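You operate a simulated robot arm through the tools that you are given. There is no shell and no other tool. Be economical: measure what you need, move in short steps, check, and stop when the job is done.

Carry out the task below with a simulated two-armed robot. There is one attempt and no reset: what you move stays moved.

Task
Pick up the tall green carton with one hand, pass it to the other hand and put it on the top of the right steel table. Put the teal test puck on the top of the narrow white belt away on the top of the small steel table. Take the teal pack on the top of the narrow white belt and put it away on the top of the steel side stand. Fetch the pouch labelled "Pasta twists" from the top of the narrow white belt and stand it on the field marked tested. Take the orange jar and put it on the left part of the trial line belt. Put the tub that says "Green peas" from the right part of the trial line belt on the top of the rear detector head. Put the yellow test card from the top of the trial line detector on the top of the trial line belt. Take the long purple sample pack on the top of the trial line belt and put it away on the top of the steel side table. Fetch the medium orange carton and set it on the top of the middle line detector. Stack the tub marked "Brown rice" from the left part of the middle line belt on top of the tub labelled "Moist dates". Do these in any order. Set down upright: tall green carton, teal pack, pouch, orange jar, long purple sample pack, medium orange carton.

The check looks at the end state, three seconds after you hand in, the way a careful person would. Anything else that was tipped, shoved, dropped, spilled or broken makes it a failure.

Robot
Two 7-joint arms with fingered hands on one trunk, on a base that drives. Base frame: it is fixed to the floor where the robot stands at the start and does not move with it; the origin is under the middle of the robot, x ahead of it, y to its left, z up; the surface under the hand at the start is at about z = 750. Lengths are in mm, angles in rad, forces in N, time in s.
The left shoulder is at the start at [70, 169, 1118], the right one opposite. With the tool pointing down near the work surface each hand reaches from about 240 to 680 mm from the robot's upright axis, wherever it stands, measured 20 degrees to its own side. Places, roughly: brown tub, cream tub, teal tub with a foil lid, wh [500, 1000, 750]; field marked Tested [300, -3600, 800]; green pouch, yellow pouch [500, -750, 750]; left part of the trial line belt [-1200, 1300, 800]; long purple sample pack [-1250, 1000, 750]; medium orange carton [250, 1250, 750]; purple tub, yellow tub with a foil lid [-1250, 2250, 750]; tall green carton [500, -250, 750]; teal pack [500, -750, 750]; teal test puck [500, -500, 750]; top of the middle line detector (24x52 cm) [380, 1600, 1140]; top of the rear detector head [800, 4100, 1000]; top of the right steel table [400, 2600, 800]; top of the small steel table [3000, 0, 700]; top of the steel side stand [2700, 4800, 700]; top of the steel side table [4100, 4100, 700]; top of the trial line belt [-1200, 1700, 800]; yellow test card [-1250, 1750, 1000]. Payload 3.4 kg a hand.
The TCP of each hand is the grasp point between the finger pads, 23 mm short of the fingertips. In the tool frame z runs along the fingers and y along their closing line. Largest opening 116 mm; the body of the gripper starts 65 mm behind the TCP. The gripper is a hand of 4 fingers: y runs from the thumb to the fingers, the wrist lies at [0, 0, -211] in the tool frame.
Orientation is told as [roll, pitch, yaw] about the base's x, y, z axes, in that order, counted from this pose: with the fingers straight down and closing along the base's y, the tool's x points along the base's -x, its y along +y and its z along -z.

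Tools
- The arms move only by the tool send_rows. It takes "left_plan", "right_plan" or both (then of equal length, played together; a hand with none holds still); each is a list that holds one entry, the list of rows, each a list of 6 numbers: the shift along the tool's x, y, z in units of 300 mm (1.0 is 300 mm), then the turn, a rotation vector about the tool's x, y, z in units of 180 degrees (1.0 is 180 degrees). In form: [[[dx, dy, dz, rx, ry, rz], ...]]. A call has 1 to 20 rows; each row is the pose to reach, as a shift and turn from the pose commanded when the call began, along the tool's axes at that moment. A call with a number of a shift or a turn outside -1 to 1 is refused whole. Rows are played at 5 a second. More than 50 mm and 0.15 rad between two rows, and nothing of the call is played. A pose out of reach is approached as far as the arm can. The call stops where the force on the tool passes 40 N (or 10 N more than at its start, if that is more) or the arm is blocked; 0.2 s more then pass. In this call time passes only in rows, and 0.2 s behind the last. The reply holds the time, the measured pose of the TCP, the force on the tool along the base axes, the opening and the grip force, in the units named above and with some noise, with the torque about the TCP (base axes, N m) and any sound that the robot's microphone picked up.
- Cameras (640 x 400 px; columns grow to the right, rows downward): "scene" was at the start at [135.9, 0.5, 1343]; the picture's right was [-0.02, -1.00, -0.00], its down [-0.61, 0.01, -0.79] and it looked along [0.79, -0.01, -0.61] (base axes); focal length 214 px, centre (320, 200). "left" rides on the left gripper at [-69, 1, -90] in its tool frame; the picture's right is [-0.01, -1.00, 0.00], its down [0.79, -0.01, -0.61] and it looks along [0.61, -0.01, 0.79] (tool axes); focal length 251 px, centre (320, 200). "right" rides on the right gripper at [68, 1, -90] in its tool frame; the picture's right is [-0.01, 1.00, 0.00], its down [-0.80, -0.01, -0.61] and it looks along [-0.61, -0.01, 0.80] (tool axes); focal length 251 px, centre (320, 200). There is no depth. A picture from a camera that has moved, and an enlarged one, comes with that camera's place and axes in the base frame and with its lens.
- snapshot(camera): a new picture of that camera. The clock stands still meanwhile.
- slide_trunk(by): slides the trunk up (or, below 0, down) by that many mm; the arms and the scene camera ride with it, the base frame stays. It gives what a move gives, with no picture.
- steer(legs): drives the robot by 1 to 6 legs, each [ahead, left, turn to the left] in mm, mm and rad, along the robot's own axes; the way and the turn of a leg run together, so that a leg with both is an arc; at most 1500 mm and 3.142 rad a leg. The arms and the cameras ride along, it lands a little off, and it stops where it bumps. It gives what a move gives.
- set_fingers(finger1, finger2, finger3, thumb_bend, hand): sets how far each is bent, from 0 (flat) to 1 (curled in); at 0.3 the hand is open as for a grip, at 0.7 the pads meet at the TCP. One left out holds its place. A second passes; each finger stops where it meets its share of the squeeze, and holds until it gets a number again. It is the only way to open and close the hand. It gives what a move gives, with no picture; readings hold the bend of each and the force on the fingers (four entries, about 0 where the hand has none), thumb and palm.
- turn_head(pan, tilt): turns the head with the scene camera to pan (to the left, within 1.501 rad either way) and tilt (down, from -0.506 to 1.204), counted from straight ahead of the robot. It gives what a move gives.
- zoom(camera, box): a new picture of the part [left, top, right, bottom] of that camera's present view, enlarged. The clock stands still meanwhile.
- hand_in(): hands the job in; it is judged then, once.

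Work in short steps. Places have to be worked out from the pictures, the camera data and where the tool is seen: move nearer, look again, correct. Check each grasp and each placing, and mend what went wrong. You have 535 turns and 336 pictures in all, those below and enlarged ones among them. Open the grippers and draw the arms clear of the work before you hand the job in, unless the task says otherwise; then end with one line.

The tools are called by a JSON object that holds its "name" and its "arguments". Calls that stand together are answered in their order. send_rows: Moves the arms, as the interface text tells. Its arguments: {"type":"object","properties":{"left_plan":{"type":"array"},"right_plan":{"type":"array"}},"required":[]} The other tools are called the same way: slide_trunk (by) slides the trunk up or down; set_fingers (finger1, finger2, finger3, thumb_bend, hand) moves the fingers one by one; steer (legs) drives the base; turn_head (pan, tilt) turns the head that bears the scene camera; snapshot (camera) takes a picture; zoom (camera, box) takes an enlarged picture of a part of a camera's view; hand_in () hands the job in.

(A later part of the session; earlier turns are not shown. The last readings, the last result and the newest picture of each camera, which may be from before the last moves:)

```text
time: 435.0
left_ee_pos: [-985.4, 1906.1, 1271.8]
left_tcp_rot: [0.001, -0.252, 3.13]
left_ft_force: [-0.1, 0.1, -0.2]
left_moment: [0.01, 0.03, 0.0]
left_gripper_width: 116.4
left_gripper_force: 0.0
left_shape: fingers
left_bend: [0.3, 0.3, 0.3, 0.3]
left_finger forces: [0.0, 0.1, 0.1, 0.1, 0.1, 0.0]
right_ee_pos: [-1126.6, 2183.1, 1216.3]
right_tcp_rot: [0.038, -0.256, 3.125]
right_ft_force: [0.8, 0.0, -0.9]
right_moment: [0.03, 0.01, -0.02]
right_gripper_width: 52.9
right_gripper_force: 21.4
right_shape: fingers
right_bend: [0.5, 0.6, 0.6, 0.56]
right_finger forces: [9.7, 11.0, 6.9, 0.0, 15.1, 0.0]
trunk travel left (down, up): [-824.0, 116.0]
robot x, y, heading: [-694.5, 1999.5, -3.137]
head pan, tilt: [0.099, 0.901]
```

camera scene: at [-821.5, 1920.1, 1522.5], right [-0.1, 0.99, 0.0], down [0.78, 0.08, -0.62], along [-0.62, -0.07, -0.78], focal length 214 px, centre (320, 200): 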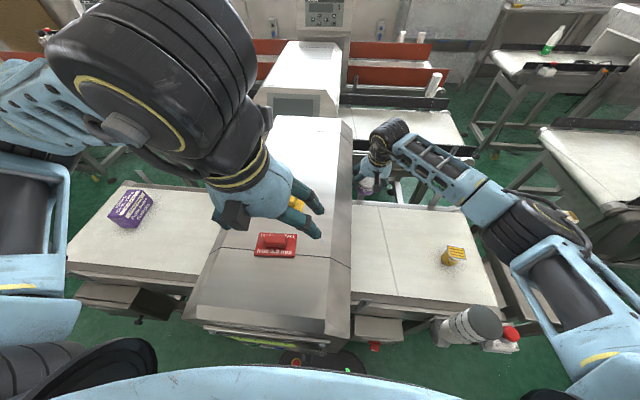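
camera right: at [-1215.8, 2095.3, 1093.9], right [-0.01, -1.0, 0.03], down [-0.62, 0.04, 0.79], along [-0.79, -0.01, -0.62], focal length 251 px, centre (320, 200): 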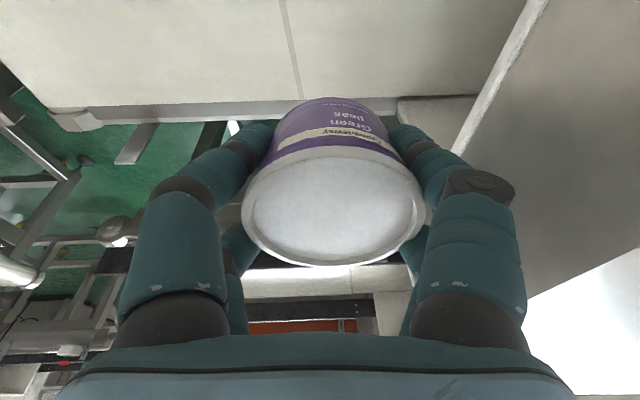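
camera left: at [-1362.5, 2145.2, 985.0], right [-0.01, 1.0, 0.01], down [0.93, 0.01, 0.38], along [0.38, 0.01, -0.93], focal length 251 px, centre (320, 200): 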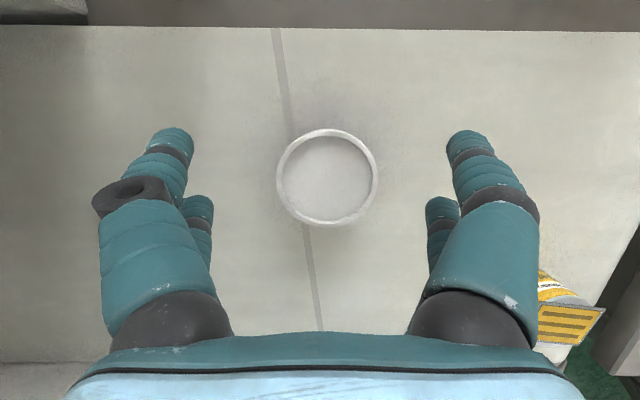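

Now shift left in front of the detector.

{"name": "steer", "arguments": {"legs": [[0, 215, 0]]}}

{"name": "snapshot", "arguments": {"camera": "scene"}}

{"name": "snapshot", "arguments": {"camera": "left"}}

```text
time: 436.7
left_ee_pos: [-985.4, 1692.0, 1271.4]
left_tcp_rot: [0.002, -0.25, 3.129]
left_ft_force: [0.0, -0.2, -0.1]
left_moment: [-0.03, -0.01, -0.03]
left_gripper_width: 116.7
left_gripper_force: 0.0
left_shape: fingers
left_bend: [0.3, 0.3, 0.3, 0.3]
left_finger forces: [0.1, 0.0, 0.1, 0.0, 0.0, 0.0]
right_ee_pos: [-1127.2, 1970.2, 1216.2]
right_tcp_rot: [0.04, -0.256, 3.128]
right_ft_force: [-0.3, 0.3, -1.4]
right_moment: [0.0, -0.02, -0.04]
right_gripper_width: 52.4
right_gripper_force: 21.4
right_shape: fingers
right_bend: [0.5, 0.6, 0.6, 0.56]
right_finger forces: [9.7, 11.0, 7.0, 0.0, 15.3, 0.0]
trunk travel left (down, up): [-824.0, 116.0]
robot x, y, heading: [-694.7, 1781.9, -3.133]
head pan, tilt: [0.099, 0.901]
```

```text
189 pictures are left
camera scene: at [-819.4, 1783.4, 1522.5], right [-0.11, 0.99, 0.0], down [0.78, 0.08, -0.62], along [-0.62, -0.07, -0.78], focal length 214 px, centre (320, 200)
```

scene: 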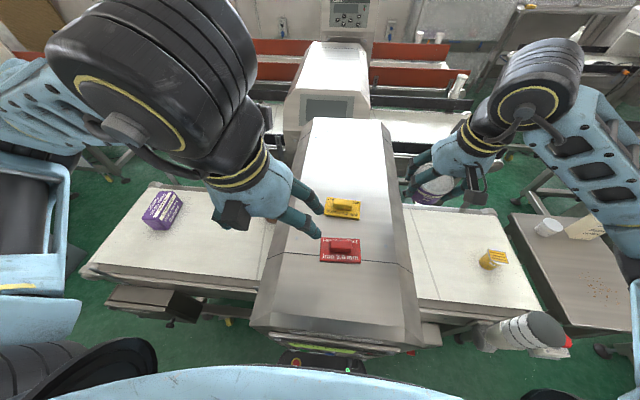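

```text
188 pictures are left
camera left: at [-1029.5, 1692.7, 1375.9], right [0.0, 1.0, 0.0], down [0.92, 0.0, 0.39], along [0.39, 0.0, -0.92], focal length 251 px, centre (320, 200)
```

left: 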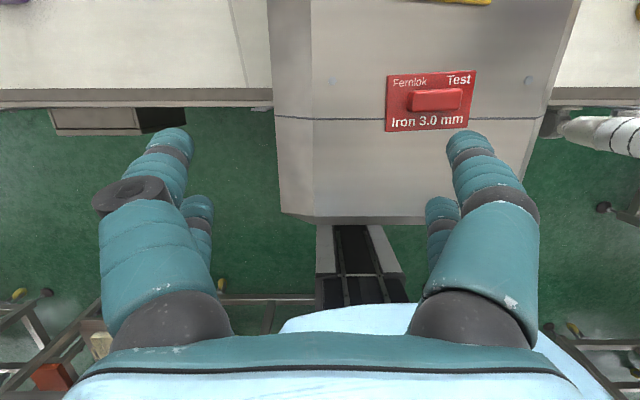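

Detector top is near z≈1085; yellow card handle at about (−1136,1804). I move the right hand further away and the left hand above the card, vertical.

{"name": "send_rows", "arguments": {"left_plan": [[[-0.08, -0.07, 0.06, 0, 0.016, 0], [-0.16, -0.14, 0.13, 0, 0.032, 0], [-0.24, -0.21, 0.2, 0, 0.048, 0], [-0.33, -0.29, 0.27, 0, 0.064, 0], [-0.429, -0.373, 0.353, 0, 0.08, 0]]], "right_plan": [[[0, -0.1, 0, 0, 0, 0], [0, -0.2, 0, 0, 0, 0], [0, -0.3, 0, 0, 0, 0], [0, -0.4, 0, 0, 0, 0], [0, -0.45, 0, 0, 0, 0]]]}}

{"name": "snapshot", "arguments": {"camera": "left"}}

{"name": "snapshot", "arguments": {"camera": "scene"}}

```text
time: 437.9
left_ee_pos: [-1135.2, 1806.4, 1200.1]
left_tcp_rot: [0.003, 0.002, 3.131]
left_ft_force: [0.5, 0.0, 0.3]
left_moment: [-0.04, -0.04, 0.03]
left_gripper_width: 116.5
left_gripper_force: 0.0
left_shape: fingers
left_bend: [0.3, 0.3, 0.3, 0.3]
left_finger forces: [0.0, 0.0, 0.0, 0.0, 0.0, 0.0]
right_ee_pos: [-1127.7, 2106.0, 1209.6]
right_tcp_rot: [0.042, -0.256, 3.128]
right_ft_force: [0.4, 0.2, -2.1]
right_moment: [0.0, -0.01, 0.03]
right_gripper_width: 52.4
right_gripper_force: 22.2
right_shape: fingers
right_bend: [0.5, 0.6, 0.6, 0.57]
right_finger forces: [9.9, 10.9, 7.0, 0.0, 15.2, 0.0]
trunk travel left (down, up): [-824.0, 116.0]
robot x, y, heading: [-694.4, 1784.1, -3.134]
head pan, tilt: [0.099, 0.901]
```

```text
187 pictures are left
camera left: at [-1205.2, 1806.9, 1289.9], right [0.0, 1.0, 0.0], down [0.79, 0.0, 0.61], along [0.61, 0.0, -0.79], focal length 251 px, centre (320, 200)
```

left: 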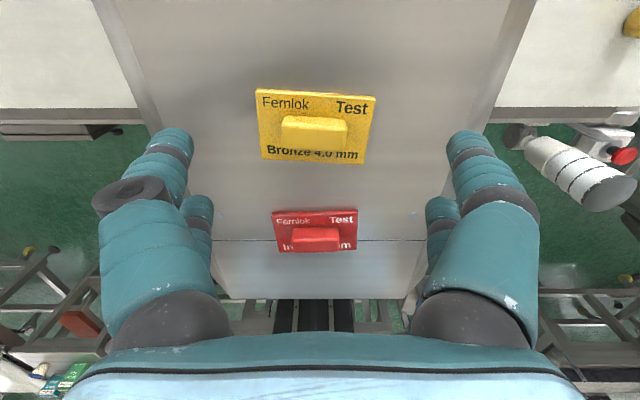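

```text
186 pictures are left
camera scene: at [-820.9, 1783.6, 1522.4], right [-0.11, 0.99, 0.0], down [0.78, 0.08, -0.62], along [-0.62, -0.07, -0.78], focal length 214 px, centre (320, 200)
```

scene: 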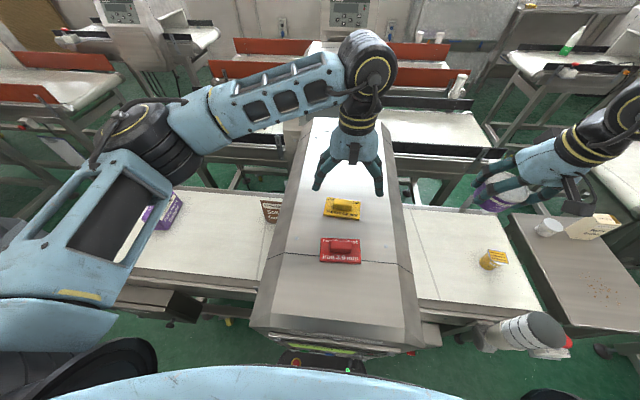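

The handle is ~50 mm long (y) and ~28 mm deep, so I must close along x: left yaw −90°. I shift the robot right 180 mm so that yaw is reachable.

{"name": "send_rows", "arguments": {"left_plan": [[[0, 0, -0.12, 0, 0, 0], [0, 0, -0.24, 0, 0, 0]]]}}

{"name": "steer", "arguments": {"legs": [[0, -180, 0]]}}

{"name": "send_rows", "arguments": {"left_plan": [[[0, 0.055, 0.01, 0, 0, 0.047], [0, 0.11, 0.02, 0, 0, 0.094], [0, 0.165, 0.03, 0, 0, 0.141], [0, 0.22, 0.04, 0, 0, 0.188], [0, 0.275, 0.05, 0, 0, 0.235], [0, 0.33, 0.06, 0, 0, 0.282], [0, 0.385, 0.07, 0, 0, 0.329], [0, 0.44, 0.08, 0, 0, 0.376], [0, 0.5, 0.1, 0, 0, 0.423], [0, 0.56, 0.12, 0, 0, 0.47], [0, 0.61, 0.14, 0, 0, 0.517]]]}}

{"name": "snapshot", "arguments": {"camera": "left"}}

```text
time: 438.5
left_ee_pos: [-1135.2, 1804.3, 1272.1]
left_tcp_rot: [0.002, 0.003, 3.13]
left_ft_force: [0.5, 0.2, -0.8]
left_moment: [0.01, 0.0, 0.03]
left_gripper_width: 116.9
left_gripper_force: 0.0
left_shape: fingers
left_bend: [0.3, 0.3, 0.3, 0.3]
left_finger forces: [0.1, 0.0, 0.0, 0.1, 0.1, 0.0]
right_ee_pos: [-1125.7, 2104.1, 1210.1]
right_tcp_rot: [0.04, -0.256, 3.127]
right_ft_force: [-0.4, -0.1, -1.2]
right_moment: [0.0, 0.03, 0.01]
right_gripper_width: 52.8
right_gripper_force: 21.3
right_shape: fingers
right_bend: [0.5, 0.6, 0.6, 0.57]
right_finger forces: [9.9, 10.9, 7.0, 0.0, 15.2, 0.1]
trunk travel left (down, up): [-824.0, 116.0]
robot x, y, heading: [-692.3, 1785.9, -3.134]
head pan, tilt: [0.099, 0.901]
```

```text
time: 440.0
left_ee_pos: [-1135.2, 1978.5, 1271.6]
left_tcp_rot: [-0.001, 0.002, 3.13]
left_ft_force: [-0.6, -0.2, -0.1]
left_moment: [-0.01, -0.01, 0.0]
left_gripper_width: 116.6
left_gripper_force: 0.1
left_shape: fingers
left_bend: [0.3, 0.3, 0.3, 0.3]
left_finger forces: [0.0, 0.0, 0.0, 0.1, 0.1, 0.1]
right_ee_pos: [-1127.7, 2277.6, 1212.1]
right_tcp_rot: [0.035, -0.254, 3.13]
right_ft_force: [-0.4, -0.9, -1.0]
right_moment: [0.04, 0.03, -0.01]
right_gripper_width: 52.3
right_gripper_force: 21.7
right_shape: fingers
right_bend: [0.5, 0.6, 0.6, 0.57]
right_finger forces: [9.8, 11.0, 7.0, 0.0, 15.2, 0.1]
trunk travel left (down, up): [-824.0, 116.0]
robot x, y, heading: [-692.6, 1963.1, -3.134]
head pan, tilt: [0.099, 0.901]
```

```text
time: 442.4
left_ee_pos: [-1137.9, 1799.2, 1230.1]
left_tcp_rot: [-0.001, -0.003, 1.504]
left_ft_force: [0.8, 0.0, -0.1]
left_moment: [0.01, 0.0, 0.0]
left_gripper_width: 116.9
left_gripper_force: 0.2
left_shape: fingers
left_bend: [0.3, 0.3, 0.3, 0.3]
left_finger forces: [0.1, 0.0, 0.0, 0.1, 0.0, 0.0]
right_ee_pos: [-1127.7, 2281.3, 1210.2]
right_tcp_rot: [0.039, -0.255, 3.129]
right_ft_force: [0.0, 0.1, -1.0]
right_moment: [0.0, 0.0, 0.02]
right_gripper_width: 51.9
right_gripper_force: 21.6
right_shape: fingers
right_bend: [0.5, 0.6, 0.6, 0.57]
right_finger forces: [9.9, 10.8, 7.0, 0.0, 15.1, 0.0]
trunk travel left (down, up): [-824.0, 116.0]
robot x, y, heading: [-696.5, 1964.6, -3.136]
head pan, tilt: [0.099, 0.901]
```

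```text
185 pictures are left
camera left: at [-1134.2, 1867.0, 1320.2], right [1.0, -0.06, 0.0], down [-0.05, -0.79, 0.61], along [-0.03, -0.61, -0.8], focal length 251 px, centre (320, 200)
```

left: 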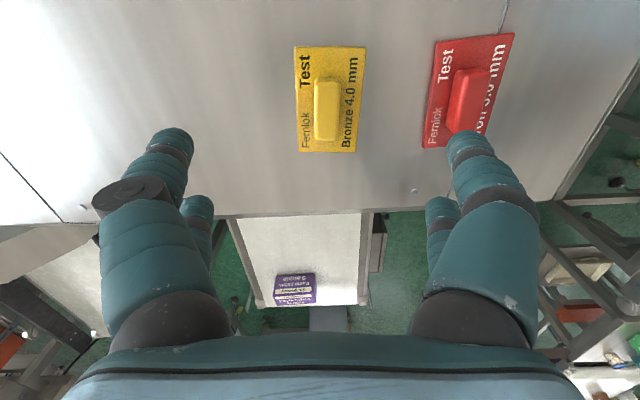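

Handle aligned. I pre-close the fingers a bit and descend.

{"name": "set_fingers", "arguments": {"hand": "left", "finger1": 0.45, "finger2": 0.45, "finger3": 0.45, "thumb_bend": 0.45}}

{"name": "send_rows", "arguments": {"left_plan": [[[0, -0.01, 0.12, 0, 0, 0], [0.002, -0.023, 0.24, 0, 0, 0], [0.002, -0.023, 0.34, 0, 0, 0]]]}}

{"name": "snapshot", "arguments": {"camera": "left"}}

```text
time: 443.4
left_ee_pos: [-1137.2, 1798.9, 1229.0]
left_tcp_rot: [-0.002, -0.001, 1.506]
left_ft_force: [0.4, -0.1, 0.7]
left_moment: [-0.02, -0.01, -0.02]
left_gripper_width: 74.0
left_gripper_force: 0.1
left_shape: fingers
left_bend: [0.45, 0.45, 0.45, 0.45]
left_finger forces: [0.0, 0.0, 0.0, 0.0, 0.0, 0.0]
right_ee_pos: [-1128.2, 2283.1, 1209.7]
right_tcp_rot: [0.039, -0.254, 3.128]
right_ft_force: [-0.4, 0.1, -1.0]
right_moment: [0.02, -0.03, 0.0]
right_gripper_width: 52.4
right_gripper_force: 21.5
right_shape: fingers
right_bend: [0.5, 0.6, 0.6, 0.57]
right_finger forces: [9.9, 10.8, 7.0, 0.0, 15.2, 0.0]
trunk travel left (down, up): [-824.0, 116.0]
robot x, y, heading: [-695.8, 1965.7, -3.138]
head pan, tilt: [0.099, 0.901]
```

```text
time: 444.2
left_ee_pos: [-1130.1, 1798.6, 1128.7]
left_tcp_rot: [0.001, 0.0, 1.507]
left_ft_force: [-0.1, -0.2, 3.2]
left_moment: [0.0, 0.02, 0.04]
left_gripper_width: 73.3
left_gripper_force: 1.8
left_shape: fingers
left_bend: [0.45, 0.45, 0.45, 0.45]
left_finger forces: [0.7, 0.8, 0.8, 0.0, 1.1, 0.0]
right_ee_pos: [-1126.9, 2281.2, 1210.9]
right_tcp_rot: [0.038, -0.256, 3.13]
right_ft_force: [0.1, 0.2, -1.3]
right_moment: [0.02, 0.0, 0.01]
right_gripper_width: 52.2
right_gripper_force: 21.4
right_shape: fingers
right_bend: [0.5, 0.6, 0.6, 0.57]
right_finger forces: [9.9, 10.8, 7.1, 0.0, 15.1, 0.0]
trunk travel left (down, up): [-824.0, 116.0]
robot x, y, heading: [-696.1, 1964.4, -3.139]
head pan, tilt: [0.099, 0.901]
```

```text
184 pictures are left
camera left: at [-1127.5, 1866.6, 1218.3], right [1.0, -0.05, 0.0], down [-0.04, -0.79, 0.61], along [-0.03, -0.61, -0.8], focal length 251 px, centre (320, 200)
```

left: 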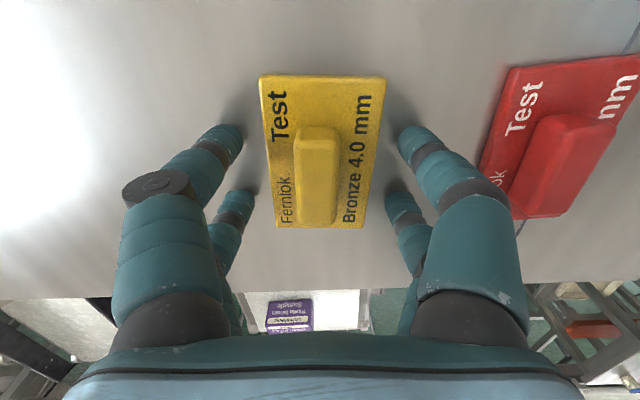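

Fingertips just touch the detector top (z≈1103). I raise 8 mm and close on the handle.

{"name": "send_rows", "arguments": {"left_plan": [[[0, 0, -0.028, 0, 0, 0]]]}}

{"name": "set_fingers", "arguments": {"hand": "left", "finger1": 0.75, "finger2": 0.75, "finger3": 0.75, "thumb_bend": 0.75}}

{"name": "snapshot", "arguments": {"camera": "left"}}

```text
time: 444.6
left_ee_pos: [-1131.7, 1797.6, 1135.0]
left_tcp_rot: [0.0, 0.0, 1.507]
left_ft_force: [0.6, -0.3, -0.7]
left_moment: [0.0, 0.02, 0.03]
left_gripper_width: 73.4
left_gripper_force: 0.0
left_shape: fingers
left_bend: [0.45, 0.45, 0.45, 0.45]
left_finger forces: [0.1, 0.0, 0.1, 0.1, 0.0, 0.1]
right_ee_pos: [-1127.0, 2283.0, 1211.2]
right_tcp_rot: [0.039, -0.256, 3.129]
right_ft_force: [-0.2, 0.1, -1.5]
right_moment: [0.0, -0.03, 0.01]
right_gripper_width: 52.4
right_gripper_force: 22.1
right_shape: fingers
right_bend: [0.5, 0.6, 0.6, 0.57]
right_finger forces: [9.9, 10.8, 7.0, 0.1, 15.2, 0.0]
trunk travel left (down, up): [-824.0, 116.0]
robot x, y, heading: [-695.7, 1965.1, -3.131]
head pan, tilt: [0.099, 0.901]
```

```text
time: 445.6
left_ee_pos: [-1131.3, 1798.0, 1135.4]
left_tcp_rot: [-0.001, 0.0, 1.506]
left_ft_force: [-0.3, -0.5, 0.0]
left_moment: [0.02, -0.02, -0.03]
left_gripper_width: 15.9
left_gripper_force: 16.0
left_shape: fingers
left_bend: [0.64, 0.65, 0.68, 0.68]
left_finger forces: [8.3, 7.7, 6.7, 0.0, 9.4, 0.0]
right_ee_pos: [-1128.2, 2282.5, 1210.6]
right_tcp_rot: [0.039, -0.256, 3.129]
right_ft_force: [0.5, 0.5, -1.7]
right_moment: [0.02, 0.0, 0.03]
right_gripper_width: 52.7
right_gripper_force: 21.5
right_shape: fingers
right_bend: [0.5, 0.6, 0.6, 0.57]
right_finger forces: [9.9, 10.8, 6.9, 0.0, 15.1, 0.0]
trunk travel left (down, up): [-824.0, 116.0]
robot x, y, heading: [-694.4, 1965.8, -3.133]
head pan, tilt: [0.099, 0.901]
```

```text
183 pictures are left
camera left: at [-1127.7, 1866.8, 1226.7], right [1.0, -0.05, 0.0], down [-0.04, -0.79, 0.61], along [-0.03, -0.61, -0.8], focal length 251 px, centre (320, 200)
```

left: 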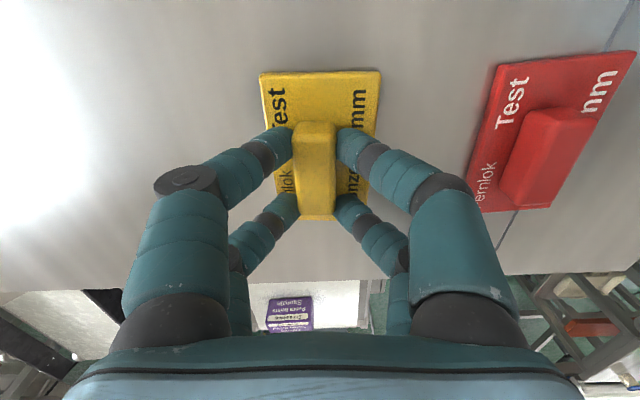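

Good grip on the handle. Lifting.

{"name": "send_rows", "arguments": {"left_plan": [[[0, 0, -0.05, 0, 0, 0], [0, 0, -0.15, 0, 0, 0], [0, 0, -0.3, 0, 0, 0]]]}}

{"name": "snapshot", "arguments": {"camera": "left"}}

{"name": "snapshot", "arguments": {"camera": "scene"}}

```text
time: 446.4
left_ee_pos: [-1129.7, 1799.4, 1225.8]
left_tcp_rot: [-0.002, 0.0, 1.509]
left_ft_force: [-0.6, -0.2, -1.2]
left_moment: [-0.01, -0.01, 0.0]
left_gripper_width: 16.0
left_gripper_force: 16.2
left_shape: fingers
left_bend: [0.64, 0.65, 0.68, 0.68]
left_finger forces: [8.3, 7.7, 6.7, 0.0, 9.3, 0.0]
right_ee_pos: [-1127.7, 2283.1, 1209.4]
right_tcp_rot: [0.038, -0.253, 3.13]
right_ft_force: [-0.3, 0.1, -1.8]
right_moment: [-0.03, 0.0, 0.01]
right_gripper_width: 52.6
right_gripper_force: 21.9
right_shape: fingers
right_bend: [0.5, 0.6, 0.6, 0.57]
right_finger forces: [9.9, 10.8, 7.0, 0.0, 15.1, 0.0]
trunk travel left (down, up): [-824.0, 116.0]
robot x, y, heading: [-692.1, 1963.5, -3.137]
head pan, tilt: [0.099, 0.901]
```

```text
182 pictures are left
camera left: at [-1126.9, 1867.7, 1316.9], right [1.0, -0.05, 0.0], down [-0.04, -0.79, 0.61], along [-0.03, -0.61, -0.79], focal length 251 px, centre (320, 200)
```

left: 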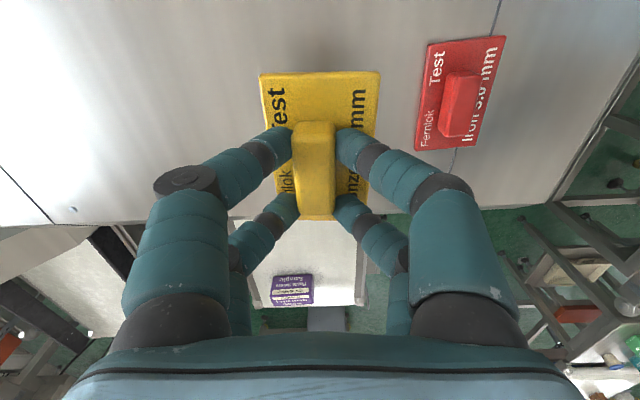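

```text
181 pictures are left
camera scene: at [-820.2, 1960.2, 1522.5], right [-0.11, 0.99, 0.0], down [0.78, 0.08, -0.62], along [-0.62, -0.07, -0.78], focal length 214 px, centre (320, 200)
```

scene: 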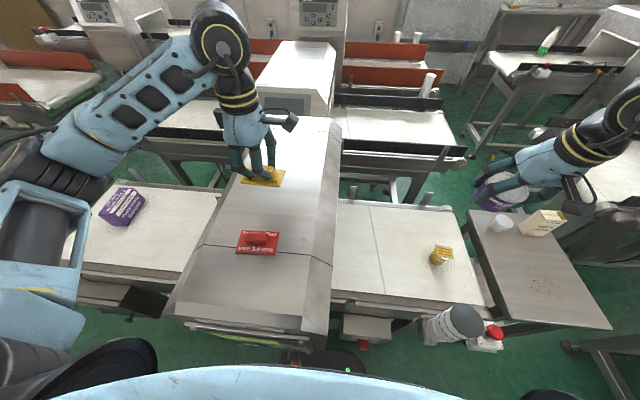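

Card lifted. I move to the right part of the belt: back off a little (lamp post) and strafe right.

{"name": "steer", "arguments": {"legs": [[-60, 0, 0], [0, -350, 0]]}}

{"name": "snapshot", "arguments": {"camera": "scene"}}

{"name": "snapshot", "arguments": {"camera": "left"}}

```text
time: 449.2
left_ee_pos: [-1074.4, 2147.0, 1225.9]
left_tcp_rot: [-0.003, 0.0, 1.511]
left_ft_force: [0.0, -0.3, -1.1]
left_moment: [0.0, -0.01, -0.01]
left_gripper_width: 15.8
left_gripper_force: 15.9
left_shape: fingers
left_bend: [0.64, 0.65, 0.68, 0.68]
left_finger forces: [8.3, 7.6, 6.7, 0.1, 9.3, 0.0]
right_ee_pos: [-1073.0, 2630.6, 1211.4]
right_tcp_rot: [0.037, -0.256, 3.133]
right_ft_force: [-0.5, -0.2, -2.1]
right_moment: [0.05, 0.03, 0.0]
right_gripper_width: 52.5
right_gripper_force: 21.7
right_shape: fingers
right_bend: [0.5, 0.6, 0.6, 0.57]
right_finger forces: [9.9, 11.0, 7.1, 0.0, 15.2, 0.0]
trunk travel left (down, up): [-824.0, 116.0]
robot x, y, heading: [-640.7, 2320.9, -3.128]
head pan, tilt: [0.099, 0.901]
```

```text
180 pictures are left
camera scene: at [-764.7, 2308.6, 1522.5], right [-0.11, 0.99, 0.0], down [0.78, 0.09, -0.62], along [-0.62, -0.07, -0.78], focal length 214 px, centre (320, 200)
```

scene: 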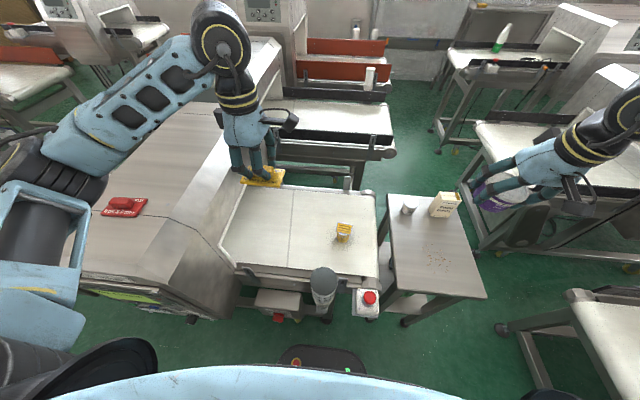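

```text
179 pictures are left
camera left: at [-1071.0, 2215.4, 1316.1], right [1.0, -0.05, 0.0], down [-0.04, -0.8, 0.61], along [-0.03, -0.6, -0.8], focal length 251 px, centre (320, 200)
```

left: 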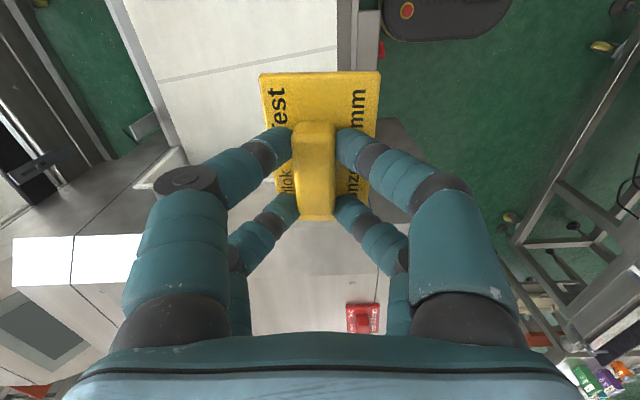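

Lowering the card toward the belt at about (−1170,2180).

{"name": "send_rows", "arguments": {"left_plan": [[[-0.013, 0.047, 0.13, 0, 0, 0], [-0.026, 0.093, 0.26, 0, 0, 0], [-0.039, 0.14, 0.39, 0, 0, 0], [-0.051, 0.186, 0.52, 0, 0, 0], [-0.064, 0.233, 0.66, 0, 0, 0], [-0.077, 0.28, 0.8, 0, 0, 0], [-0.09, 0.326, 0.94, 0, 0, 0]]]}}

{"name": "snapshot", "arguments": {"camera": "scene"}}

{"name": "snapshot", "arguments": {"camera": "left"}}

```text
time: 450.8
left_ee_pos: [-1169.9, 2183.1, 943.0]
left_tcp_rot: [-0.003, -0.001, 1.512]
left_ft_force: [-0.4, 0.9, -0.6]
left_moment: [0.01, -0.03, -0.02]
left_gripper_width: 16.2
left_gripper_force: 15.6
left_shape: fingers
left_bend: [0.64, 0.65, 0.68, 0.69]
left_finger forces: [8.3, 7.5, 6.6, 0.0, 9.2, 0.0]
right_ee_pos: [-1075.1, 2633.3, 1210.4]
right_tcp_rot: [0.038, -0.255, 3.131]
right_ft_force: [1.5, -0.6, -1.6]
right_moment: [0.0, 0.0, -0.01]
right_gripper_width: 52.5
right_gripper_force: 20.8
right_shape: fingers
right_bend: [0.5, 0.6, 0.6, 0.57]
right_finger forces: [9.9, 10.8, 7.1, 0.1, 15.2, 0.0]
trunk travel left (down, up): [-824.0, 116.0]
robot x, y, heading: [-639.3, 2318.8, -3.132]
head pan, tilt: [0.099, 0.901]
```

```text
178 pictures are left
camera scene: at [-765.6, 2311.7, 1522.5], right [-0.11, 0.99, 0.0], down [0.78, 0.09, -0.62], along [-0.62, -0.07, -0.78], focal length 214 px, centre (320, 200)
```

scene: 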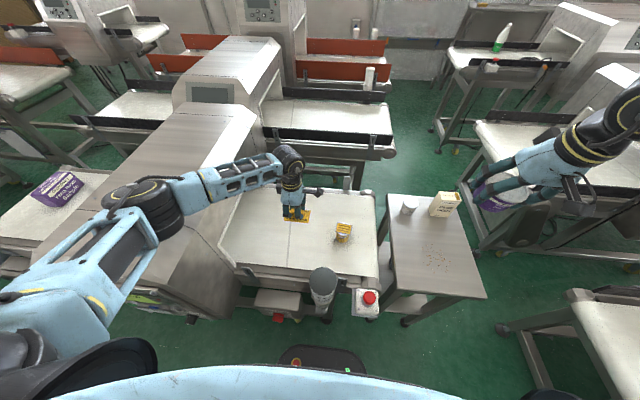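

```text
177 pictures are left
camera left: at [-1167.1, 2251.2, 1033.2], right [1.0, -0.05, 0.0], down [-0.04, -0.79, 0.61], along [-0.03, -0.61, -0.79], focal length 251 px, centre (320, 200)
```

left: 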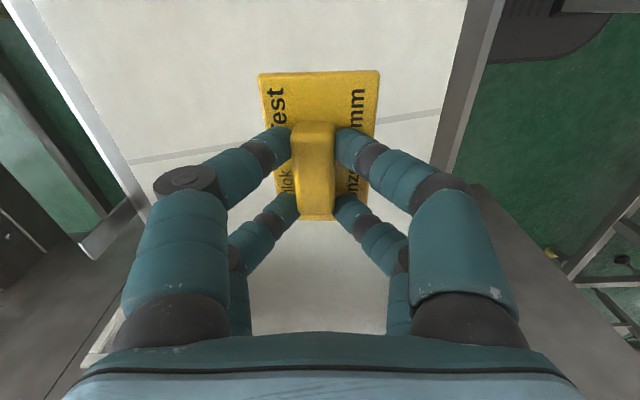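

Elbow is in front of the detector's slope, so fine. Lowering further.

{"name": "send_rows", "arguments": {"left_plan": [[[0, 0, 0.12, 0, 0, 0], [0, 0, 0.24, 0, 0, 0], [0, 0, 0.36, 0, 0, 0], [0, 0, 0.42, 0, 0, 0]]]}}

{"name": "zoom", "arguments": {"camera": "scene", "box": [200, 140, 380, 280]}}

```text
time: 451.8
left_ee_pos: [-1168.1, 2182.4, 816.6]
left_tcp_rot: [-0.002, 0.001, 1.512]
left_ft_force: [-0.2, -0.4, 0.3]
left_moment: [0.0, -0.02, 0.01]
left_gripper_width: 15.8
left_gripper_force: 15.7
left_shape: fingers
left_bend: [0.64, 0.65, 0.68, 0.69]
left_finger forces: [8.3, 7.3, 6.6, 0.0, 9.0, 0.0]
right_ee_pos: [-1072.7, 2631.4, 1210.3]
right_tcp_rot: [0.038, -0.256, 3.133]
right_ft_force: [-1.0, -0.2, -1.5]
right_moment: [0.03, -0.03, 0.01]
right_gripper_width: 52.1
right_gripper_force: 21.2
right_shape: fingers
right_bend: [0.5, 0.6, 0.6, 0.57]
right_finger forces: [9.9, 10.8, 7.0, 0.0, 15.2, 0.0]
trunk travel left (down, up): [-824.0, 116.0]
robot x, y, heading: [-638.6, 2319.2, -3.128]
head pan, tilt: [0.099, 0.901]
```

```text
2.86 times, centred on (290, 210) of scene
camera zoom: at [-764.5, 2311.3, 1522.5], right [-0.11, 0.99, 0.0], down [0.78, 0.09, -0.62], along [-0.62, -0.07, -0.78], focal length 613 px, centre (406, 171)
```

zoom: 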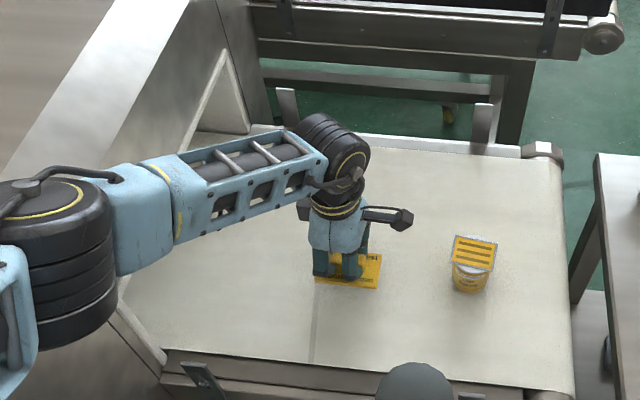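

Slow final approach to the belt.

{"name": "send_rows", "arguments": {"left_plan": [[[0, 0, 0.02, 0, 0, 0], [0, 0, 0.04, 0, 0, 0], [0, 0, 0.06, 0, 0, 0], [0, 0, 0.075, 0, 0, 0], [0, 0, 0.09, 0, 0, 0]]]}}

```text
time: 453.0
left_ee_pos: [-1168.0, 2182.2, 792.7]
left_tcp_rot: [0.003, 0.0, 1.511]
left_ft_force: [-2.2, -1.1, 20.3]
left_moment: [0.07, 0.26, -0.01]
left_gripper_width: 15.4
left_gripper_force: 20.8
left_shape: fingers
left_bend: [0.66, 0.66, 0.69, 0.69]
left_finger forces: [14.1, 9.2, 7.4, 0.1, 10.9, 0.0]
right_ee_pos: [-1069.0, 2631.9, 1212.2]
right_tcp_rot: [0.039, -0.259, 3.132]
right_ft_force: [0.2, -0.9, -0.9]
right_moment: [-0.01, 0.02, -0.02]
right_gripper_width: 52.4
right_gripper_force: 21.2
right_shape: fingers
right_bend: [0.5, 0.6, 0.6, 0.57]
right_finger forces: [10.0, 10.7, 7.1, 0.1, 15.2, 0.0]
trunk travel left (down, up): [-824.0, 116.0]
robot x, y, heading: [-639.6, 2317.3, -3.132]
head pan, tilt: [0.099, 0.901]
```

Touchdown (20 N). Ease up and open, then rise.

{"name": "send_rows", "arguments": {"left_plan": [[[0, 0, -0.008, 0, 0, 0]]]}}

{"name": "set_fingers", "arguments": {"hand": "left", "finger1": 0.52, "finger2": 0.52, "finger3": 0.52, "thumb_bend": 0.52}}

{"name": "send_rows", "arguments": {"left_plan": [[[0, 0, -0.05, 0, 0, 0], [0, 0, -0.15, 0, 0, 0], [0, 0, -0.3, 0, 0, 0], [0, 0, -0.45, 0, 0, 0], [0, 0, -0.6, 0, 0, 0], [0, 0, -0.75, 0, 0, 0], [0, 0, -0.9, 0, 0, 0]]]}}

{"name": "snapshot", "arguments": {"camera": "scene"}}

```text
time: 453.4
left_ee_pos: [-1167.8, 2182.8, 794.1]
left_tcp_rot: [0.0, -0.001, 1.51]
left_ft_force: [-2.0, -0.5, 12.2]
left_moment: [0.03, 0.18, -0.02]
left_gripper_width: 15.5
left_gripper_force: 17.9
left_shape: fingers
left_bend: [0.66, 0.66, 0.69, 0.69]
left_finger forces: [9.9, 8.9, 6.7, 0.0, 10.0, 0.0]
right_ee_pos: [-1070.7, 2632.5, 1210.7]
right_tcp_rot: [0.04, -0.256, 3.132]
right_ft_force: [0.8, -0.1, -1.3]
right_moment: [0.0, 0.0, 0.02]
right_gripper_width: 52.3
right_gripper_force: 21.8
right_shape: fingers
right_bend: [0.5, 0.6, 0.6, 0.57]
right_finger forces: [10.0, 10.9, 7.0, 0.0, 15.1, 0.0]
trunk travel left (down, up): [-824.0, 116.0]
robot x, y, heading: [-639.1, 2320.4, -3.131]
head pan, tilt: [0.099, 0.901]
```

```text
time: 454.4
left_ee_pos: [-1166.7, 2182.2, 795.0]
left_tcp_rot: [0.0, 0.001, 1.511]
left_ft_force: [-2.2, 0.1, 14.6]
left_moment: [-0.3, -0.31, -0.01]
left_gripper_width: 51.7
left_gripper_force: 7.4
left_shape: fingers
left_bend: [0.52, 0.52, 0.64, 0.52]
left_finger forces: [0.0, 0.1, 14.6, 0.0, 0.1, 0.0]
right_ee_pos: [-1070.4, 2632.9, 1210.4]
right_tcp_rot: [0.04, -0.256, 3.133]
right_ft_force: [-0.1, -0.1, -1.4]
right_moment: [0.02, -0.02, -0.02]
right_gripper_width: 52.4
right_gripper_force: 21.3
right_shape: fingers
right_bend: [0.5, 0.6, 0.6, 0.57]
right_finger forces: [9.9, 10.9, 7.1, 0.1, 15.2, 0.0]
trunk travel left (down, up): [-824.0, 116.0]
robot x, y, heading: [-642.0, 2316.5, -3.13]
head pan, tilt: [0.099, 0.901]
```

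```text
time: 456.0
left_ee_pos: [-1168.1, 2182.1, 1064.4]
left_tcp_rot: [-0.001, 0.0, 1.512]
left_ft_force: [-0.2, 0.0, -0.3]
left_moment: [0.01, 0.02, -0.01]
left_gripper_width: 51.9
left_gripper_force: 0.1
left_shape: fingers
left_bend: [0.52, 0.52, 0.52, 0.52]
left_finger forces: [0.1, 0.1, 0.0, 0.0, 0.0, 0.0]
right_ee_pos: [-1070.4, 2633.0, 1210.8]
right_tcp_rot: [0.038, -0.256, 3.133]
right_ft_force: [-0.3, -0.4, -1.7]
right_moment: [0.02, 0.02, -0.02]
right_gripper_width: 52.4
right_gripper_force: 21.6
right_shape: fingers
right_bend: [0.5, 0.6, 0.6, 0.57]
right_finger forces: [9.9, 10.8, 7.0, 0.1, 15.2, 0.0]
trunk travel left (down, up): [-824.0, 116.0]
robot x, y, heading: [-637.9, 2320.3, -3.13]
head pan, tilt: [0.099, 0.901]
```

```text
175 pictures are left
camera scene: at [-763.7, 2311.2, 1522.5], right [-0.11, 0.99, 0.0], down [0.78, 0.09, -0.62], along [-0.62, -0.07, -0.78], focal length 214 px, centre (320, 200)
```

scene: 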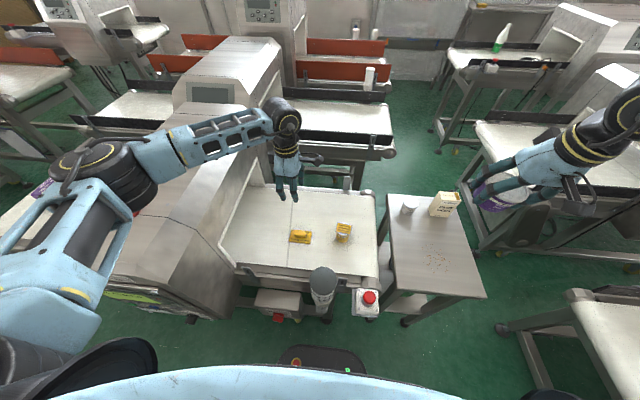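

Card lies flat on the belt. I raise and re-orient the left hand, then strafe to the left part for the purple pack.

{"name": "send_rows", "arguments": {"left_plan": [[[-0.03, -0.05, -0.1, 0, 0, -0.04], [-0.06, -0.1, -0.2, 0, 0, -0.08], [-0.09, -0.15, -0.3, 0, 0, -0.12], [-0.12, -0.2, -0.4, 0, 0, -0.16], [-0.15, -0.25, -0.5, 0, 0, -0.2], [-0.15, -0.3, -0.55, 0, 0, -0.245], [-0.15, -0.35, -0.55, 0, 0, -0.29], [-0.15, -0.4, -0.55, 0, 0, -0.335], [-0.15, -0.4, -0.55, 0, 0, -0.38], [-0.15, -0.4, -0.55, 0, 0, -0.425], [-0.15, -0.4, -0.55, 0, 0, -0.47], [-0.15, -0.4, -0.55, 0, 0, -0.515]]]}}

{"name": "steer", "arguments": {"legs": [[0, 1200, 0]]}}

{"name": "turn_head", "arguments": {"pan": 0, "tilt": 0.85}}

{"name": "snapshot", "arguments": {"camera": "scene"}}

```text
time: 458.6
left_ee_pos: [-1046.2, 2218.5, 1228.1]
left_tcp_rot: [-0.001, 0.004, 3.132]
left_ft_force: [0.2, 0.6, 0.1]
left_moment: [-0.02, 0.01, -0.01]
left_gripper_width: 51.7
left_gripper_force: 0.1
left_shape: fingers
left_bend: [0.52, 0.52, 0.52, 0.52]
left_finger forces: [0.0, 0.0, 0.1, 0.0, 0.1, 0.0]
right_ee_pos: [-1073.1, 2632.8, 1210.6]
right_tcp_rot: [0.038, -0.256, 3.132]
right_ft_force: [0.1, -0.5, -1.7]
right_moment: [-0.05, 0.0, -0.01]
right_gripper_width: 52.4
right_gripper_force: 21.4
right_shape: fingers
right_bend: [0.5, 0.6, 0.6, 0.57]
right_finger forces: [10.0, 10.6, 7.1, 0.0, 15.2, 0.0]
trunk travel left (down, up): [-824.0, 116.0]
robot x, y, heading: [-638.8, 2317.9, -3.13]
head pan, tilt: [0.099, 0.901]
```

```text
time: 464.8
left_ee_pos: [-1039.8, 1014.5, 1229.7]
left_tcp_rot: [-0.001, 0.001, 3.121]
left_ft_force: [0.3, 0.4, -0.2]
left_moment: [-0.01, 0.03, 0.02]
left_gripper_width: 51.7
left_gripper_force: 0.0
left_shape: fingers
left_bend: [0.52, 0.52, 0.52, 0.52]
left_finger forces: [0.1, 0.1, 0.0, 0.0, 0.1, 0.0]
right_ee_pos: [-1061.6, 1427.1, 1211.7]
right_tcp_rot: [0.039, -0.256, 3.125]
right_ft_force: [-0.8, -0.2, -2.6]
right_moment: [0.01, 0.01, -0.01]
right_gripper_width: 52.3
right_gripper_force: 21.5
right_shape: fingers
right_bend: [0.5, 0.6, 0.6, 0.57]
right_finger forces: [10.0, 10.6, 7.1, 0.1, 15.2, 0.0]
trunk travel left (down, up): [-824.0, 116.0]
robot x, y, heading: [-630.8, 1109.6, -3.139]
head pan, tilt: [0.099, 0.901]
```

```text
time: 465.4
left_ee_pos: [-1039.3, 1014.0, 1228.1]
left_tcp_rot: [0.0, 0.001, 3.12]
left_ft_force: [0.2, 0.6, -0.2]
left_moment: [0.0, -0.02, -0.02]
left_gripper_width: 51.9
left_gripper_force: 0.0
left_shape: fingers
left_bend: [0.52, 0.52, 0.52, 0.52]
left_finger forces: [0.0, 0.1, 0.1, 0.0, 0.0, 0.0]
right_ee_pos: [-1061.9, 1427.8, 1211.1]
right_tcp_rot: [0.038, -0.254, 3.124]
right_ft_force: [0.3, 0.1, -1.8]
right_moment: [0.03, 0.02, -0.01]
right_gripper_width: 52.3
right_gripper_force: 21.2
right_shape: fingers
right_bend: [0.5, 0.6, 0.6, 0.57]
right_finger forces: [10.0, 10.8, 7.2, 0.1, 15.1, 0.0]
trunk travel left (down, up): [-824.0, 116.0]
robot x, y, heading: [-631.7, 1106.2, -3.141]
head pan, tilt: [0.0, 0.85]
```

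```text
174 pictures are left
camera scene: at [-759.2, 1110.7, 1526.4], right [0.0, 1.0, 0.0], down [0.75, 0.0, -0.66], along [-0.66, 0.0, -0.75], focal length 214 px, centre (320, 200)
```

scene: 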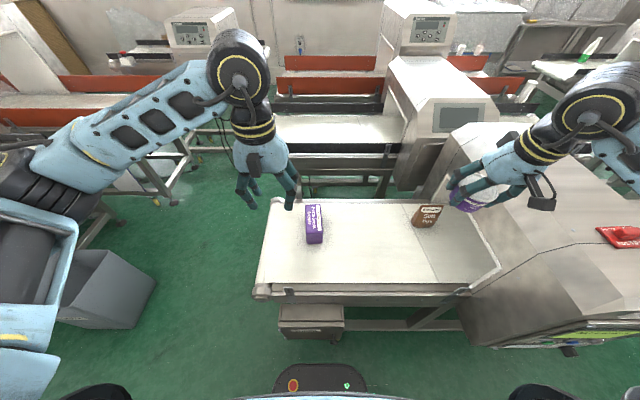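

Zooming on the purple pack.

{"name": "zoom", "arguments": {"camera": "scene", "box": [260, 180, 380, 270]}}

```text
4.44 times, centred on (320, 225) of scene
camera zoom: at [-759.2, 1110.7, 1526.4], right [0.0, 1.0, 0.0], down [0.75, 0.0, -0.66], along [-0.66, 0.0, -0.75], focal length 953 px, centre (320, 89)
```

zoom: 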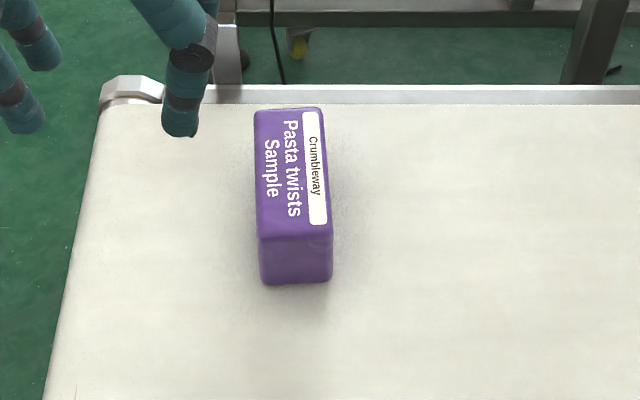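

Pack: 141 mm long (x), 64 mm wide, top z≈838, centre (−1270,1085). I approach 50 mm and bring the tilted, opened left hand above it.

{"name": "steer", "arguments": {"legs": [[50, 0, 0]]}}

{"name": "set_fingers", "arguments": {"hand": "left", "finger1": 0.3, "finger2": 0.3, "finger3": 0.3, "thumb_bend": 0.3}}

{"name": "send_rows", "arguments": {"left_plan": [[[-0.067, -0.03, 0.11, 0, -0.016, 0], [-0.134, -0.06, 0.22, 0, -0.032, 0], [-0.2, -0.09, 0.33, 0, -0.048, 0], [-0.268, -0.12, 0.44, 0, -0.064, 0], [-0.335, -0.15, 0.55, 0, -0.08, 0], [-0.4, -0.18, 0.66, 0, -0.096, 0], [-0.47, -0.21, 0.77, 0, -0.112, 0], [-0.537, -0.24, 0.88, 0, -0.127, 0]]]}}

{"name": "snapshot", "arguments": {"camera": "left"}}

{"name": "snapshot", "arguments": {"camera": "scene"}}

```text
time: 466.4
left_ee_pos: [-1080.9, 1013.2, 1231.5]
left_tcp_rot: [0.001, -0.005, 3.119]
left_ft_force: [1.0, -0.2, 0.3]
left_moment: [0.04, 0.08, 0.02]
left_gripper_width: 52.0
left_gripper_force: 0.0
left_shape: fingers
left_bend: [0.52, 0.52, 0.52, 0.52]
left_finger forces: [0.0, 0.1, 0.1, 0.1, 0.0, 0.1]
right_ee_pos: [-1103.1, 1427.6, 1214.6]
right_tcp_rot: [0.039, -0.266, 3.125]
right_ft_force: [1.4, -0.6, -0.8]
right_moment: [0.03, 0.03, 0.01]
right_gripper_width: 52.5
right_gripper_force: 21.5
right_shape: fingers
right_bend: [0.5, 0.6, 0.6, 0.57]
right_finger forces: [10.0, 10.7, 7.0, 0.1, 15.2, 0.0]
trunk travel left (down, up): [-824.0, 116.0]
robot x, y, heading: [-677.8, 1109.5, -3.139]
head pan, tilt: [0.0, 0.85]
```

```text
time: 467.4
left_ee_pos: [-1090.3, 1014.9, 1228.4]
left_tcp_rot: [0.0, 0.0, 3.118]
left_ft_force: [0.0, -0.1, -0.4]
left_moment: [-0.01, 0.05, -0.02]
left_gripper_width: 116.7
left_gripper_force: 0.1
left_shape: fingers
left_bend: [0.3, 0.3, 0.3, 0.3]
left_finger forces: [0.0, 0.0, 0.1, 0.0, 0.0, 0.0]
right_ee_pos: [-1110.5, 1426.7, 1210.3]
right_tcp_rot: [0.039, -0.255, 3.124]
right_ft_force: [-0.2, -0.4, -0.4]
right_moment: [0.02, -0.01, 0.01]
right_gripper_width: 52.4
right_gripper_force: 21.8
right_shape: fingers
right_bend: [0.5, 0.6, 0.6, 0.57]
right_finger forces: [10.0, 10.8, 7.1, 0.1, 15.1, 0.0]
trunk travel left (down, up): [-824.0, 116.0]
robot x, y, heading: [-676.5, 1110.1, -3.139]
head pan, tilt: [0.0, 0.85]
```

```text
time: 469.1
left_ee_pos: [-1248.3, 1090.4, 965.3]
left_tcp_rot: [0.0, -0.398, 3.12]
left_ft_force: [-0.6, 0.5, 0.8]
left_moment: [-0.03, -0.01, 0.01]
left_gripper_width: 116.6
left_gripper_force: 0.1
left_shape: fingers
left_bend: [0.3, 0.3, 0.3, 0.3]
left_finger forces: [0.0, 0.0, 0.0, 0.0, 0.1, 0.1]
right_ee_pos: [-1112.0, 1428.2, 1211.1]
right_tcp_rot: [0.039, -0.255, 3.124]
right_ft_force: [0.9, -0.4, -1.3]
right_moment: [0.02, -0.01, -0.02]
right_gripper_width: 52.5
right_gripper_force: 21.0
right_shape: fingers
right_bend: [0.5, 0.6, 0.6, 0.57]
right_finger forces: [10.0, 10.7, 7.1, 0.0, 15.1, 0.0]
trunk travel left (down, up): [-824.0, 116.0]
robot x, y, heading: [-677.2, 1106.8, -3.143]
head pan, tilt: [0.0, 0.85]
```

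```text
172 pictures are left
camera left: at [-1277.5, 1090.1, 1074.8], right [0.01, 1.0, 0.0], down [0.97, -0.01, 0.25], along [0.25, 0.0, -0.97], focal length 251 px, centre (320, 200)
```

left: 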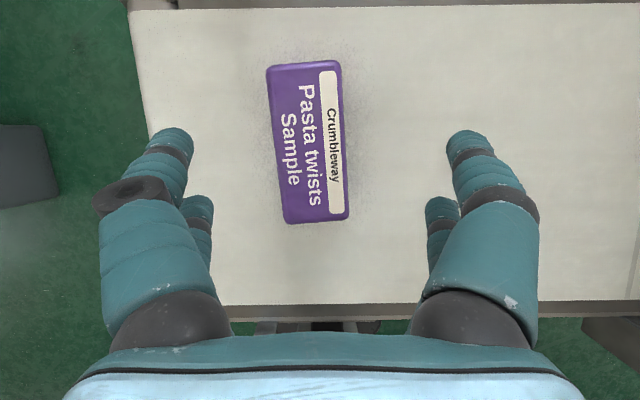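

```text
171 pictures are left
camera scene: at [-809.6, 1111.5, 1526.4], right [0.0, 1.0, 0.0], down [0.75, 0.0, -0.66], along [-0.66, 0.0, -0.75], focal length 214 px, centre (320, 200)
```

scene: 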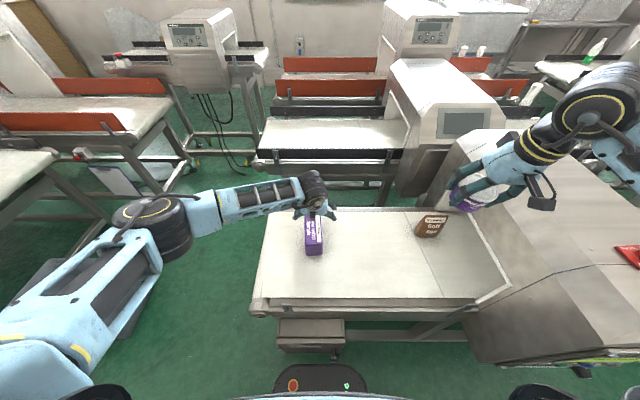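

Aligned estimate: centre (−1271,1082), yaw +0.08. Descending around it.

{"name": "send_rows", "arguments": {"left_plan": [[[0.034, 0.014, 0.13, -0.006, 0, -0.013], [0.068, 0.027, 0.26, -0.011, 0, -0.026], [0.103, 0.027, 0.39, -0.011, 0, -0.026], [0.137, 0.027, 0.521, -0.011, 0, -0.026]]]}}

{"name": "snapshot", "arguments": {"camera": "left"}}

```text
time: 470.1
left_ee_pos: [-1263.9, 1081.2, 808.2]
left_tcp_rot: [-0.001, -0.403, -3.077]
left_ft_force: [-6.2, 2.9, 12.5]
left_moment: [0.21, -0.72, 0.23]
left_gripper_width: 116.4
left_gripper_force: 6.4
left_shape: fingers
left_bend: [0.3, 0.3, 0.3, 0.3]
left_finger forces: [0.0, 2.8, 9.9, 0.0, 0.1, 0.0]
left hand out of reach, approached as far as the arm can: row 4
right_ee_pos: [-1108.1, 1428.7, 1210.8]
right_tcp_rot: [0.04, -0.256, 3.123]
right_ft_force: [0.9, 0.0, -1.3]
right_moment: [-0.01, 0.02, 0.0]
right_gripper_width: 52.5
right_gripper_force: 21.2
right_shape: fingers
right_bend: [0.5, 0.6, 0.6, 0.57]
right_finger forces: [10.1, 10.7, 7.1, 0.0, 15.2, 0.1]
trunk travel left (down, up): [-824.0, 116.0]
robot x, y, heading: [-678.3, 1108.1, -3.136]
head pan, tilt: [0.0, 0.85]
```

```text
170 pictures are left
camera left: at [-1292.2, 1078.5, 918.2], right [-0.07, 1.0, 0.01], down [0.97, 0.07, 0.25], along [0.25, 0.02, -0.97], focal length 251 px, centre (320, 200)
```

left: 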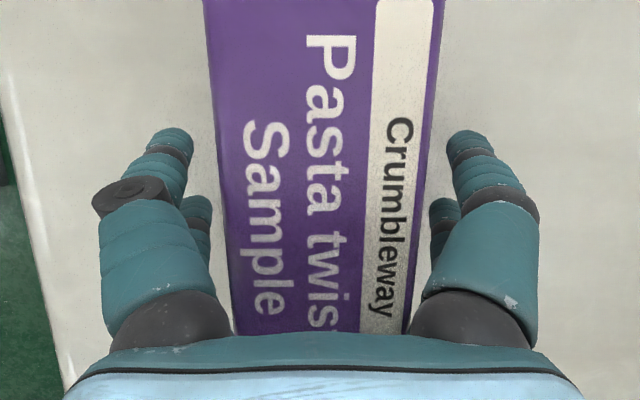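

A light contact on one finger; I raise ~8 mm and then close.

{"name": "send_rows", "arguments": {"left_plan": [[[-0.012, 0, -0.026, 0, 0, 0]]]}}

{"name": "zoom", "arguments": {"camera": "scene", "box": [250, 160, 410, 280]}}

```text
time: 470.6
left_ee_pos: [-1266.0, 1077.1, 811.7]
left_tcp_rot: [0.0, -0.395, -3.075]
left_ft_force: [-0.1, 0.5, 0.7]
left_moment: [-0.02, 0.0, 0.05]
left_gripper_width: 116.5
left_gripper_force: 0.2
left_shape: fingers
left_bend: [0.3, 0.3, 0.3, 0.3]
left_finger forces: [0.0, 0.1, 0.6, 0.0, 0.0, 0.1]
right_ee_pos: [-1112.0, 1425.4, 1210.6]
right_tcp_rot: [0.039, -0.254, 3.124]
right_ft_force: [0.0, 0.4, -1.6]
right_moment: [0.0, 0.01, -0.01]
right_gripper_width: 52.2
right_gripper_force: 21.6
right_shape: fingers
right_bend: [0.5, 0.6, 0.6, 0.57]
right_finger forces: [10.1, 10.6, 7.1, 0.0, 15.0, 0.1]
trunk travel left (down, up): [-824.0, 116.0]
robot x, y, heading: [-679.4, 1109.0, -3.141]
head pan, tilt: [0.0, 0.85]
```

```text
3.33 times, centred on (330, 220) of scene
camera zoom: at [-810.2, 1109.4, 1526.1], right [0.0, 1.0, 0.0], down [0.75, 0.0, -0.66], along [-0.66, 0.0, -0.75], focal length 715 px, centre (287, 133)
```

zoom: 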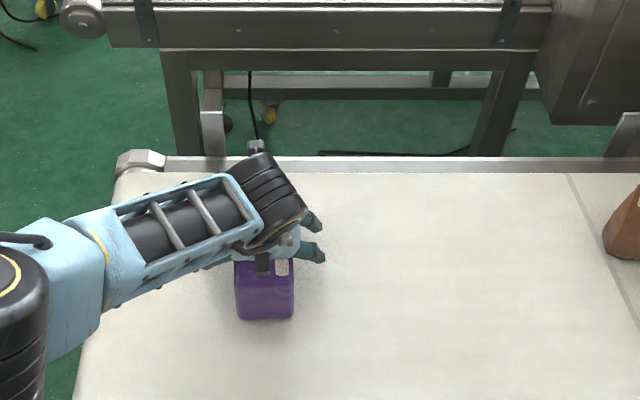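

Closing on the pack.

{"name": "set_fingers", "arguments": {"hand": "left", "finger1": 0.7, "finger2": 0.7, "finger3": 0.7, "thumb_bend": 0.7}}

{"name": "snapshot", "arguments": {"camera": "left"}}

```text
time: 471.6
left_ee_pos: [-1264.2, 1077.5, 813.3]
left_tcp_rot: [0.0, -0.396, -3.075]
left_ft_force: [0.2, 0.4, -0.2]
left_moment: [0.18, -0.01, 0.0]
left_gripper_width: 61.4
left_gripper_force: 26.3
left_shape: fingers
left_bend: [0.48, 0.6, 0.55, 0.53]
left_finger forces: [9.0, 17.1, 8.6, 0.1, 18.3, 0.0]
right_ee_pos: [-1110.5, 1427.8, 1211.1]
right_tcp_rot: [0.038, -0.254, 3.125]
right_ft_force: [0.2, 0.2, -2.4]
right_moment: [0.0, -0.02, 0.01]
right_gripper_width: 52.4
right_gripper_force: 21.3
right_shape: fingers
right_bend: [0.5, 0.6, 0.6, 0.57]
right_finger forces: [10.0, 10.7, 7.1, 0.0, 15.1, 0.1]
trunk travel left (down, up): [-824.0, 116.0]
robot x, y, heading: [-679.2, 1106.8, -3.136]
head pan, tilt: [0.0, 0.85]
```

```text
168 pictures are left
camera left: at [-1293.3, 1075.4, 923.5], right [-0.07, 1.0, 0.0], down [0.97, 0.07, 0.25], along [0.25, 0.02, -0.97], focal length 251 px, centre (320, 200)
```

left: 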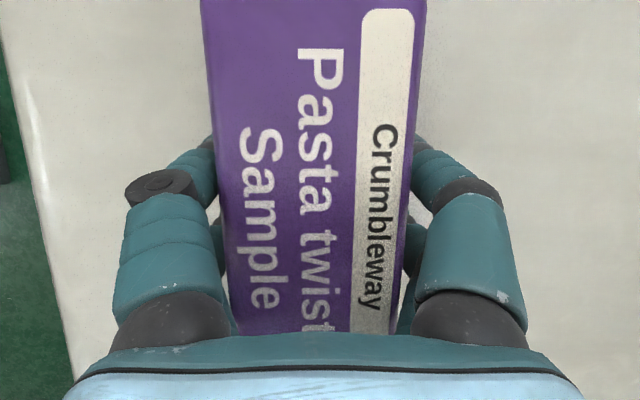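

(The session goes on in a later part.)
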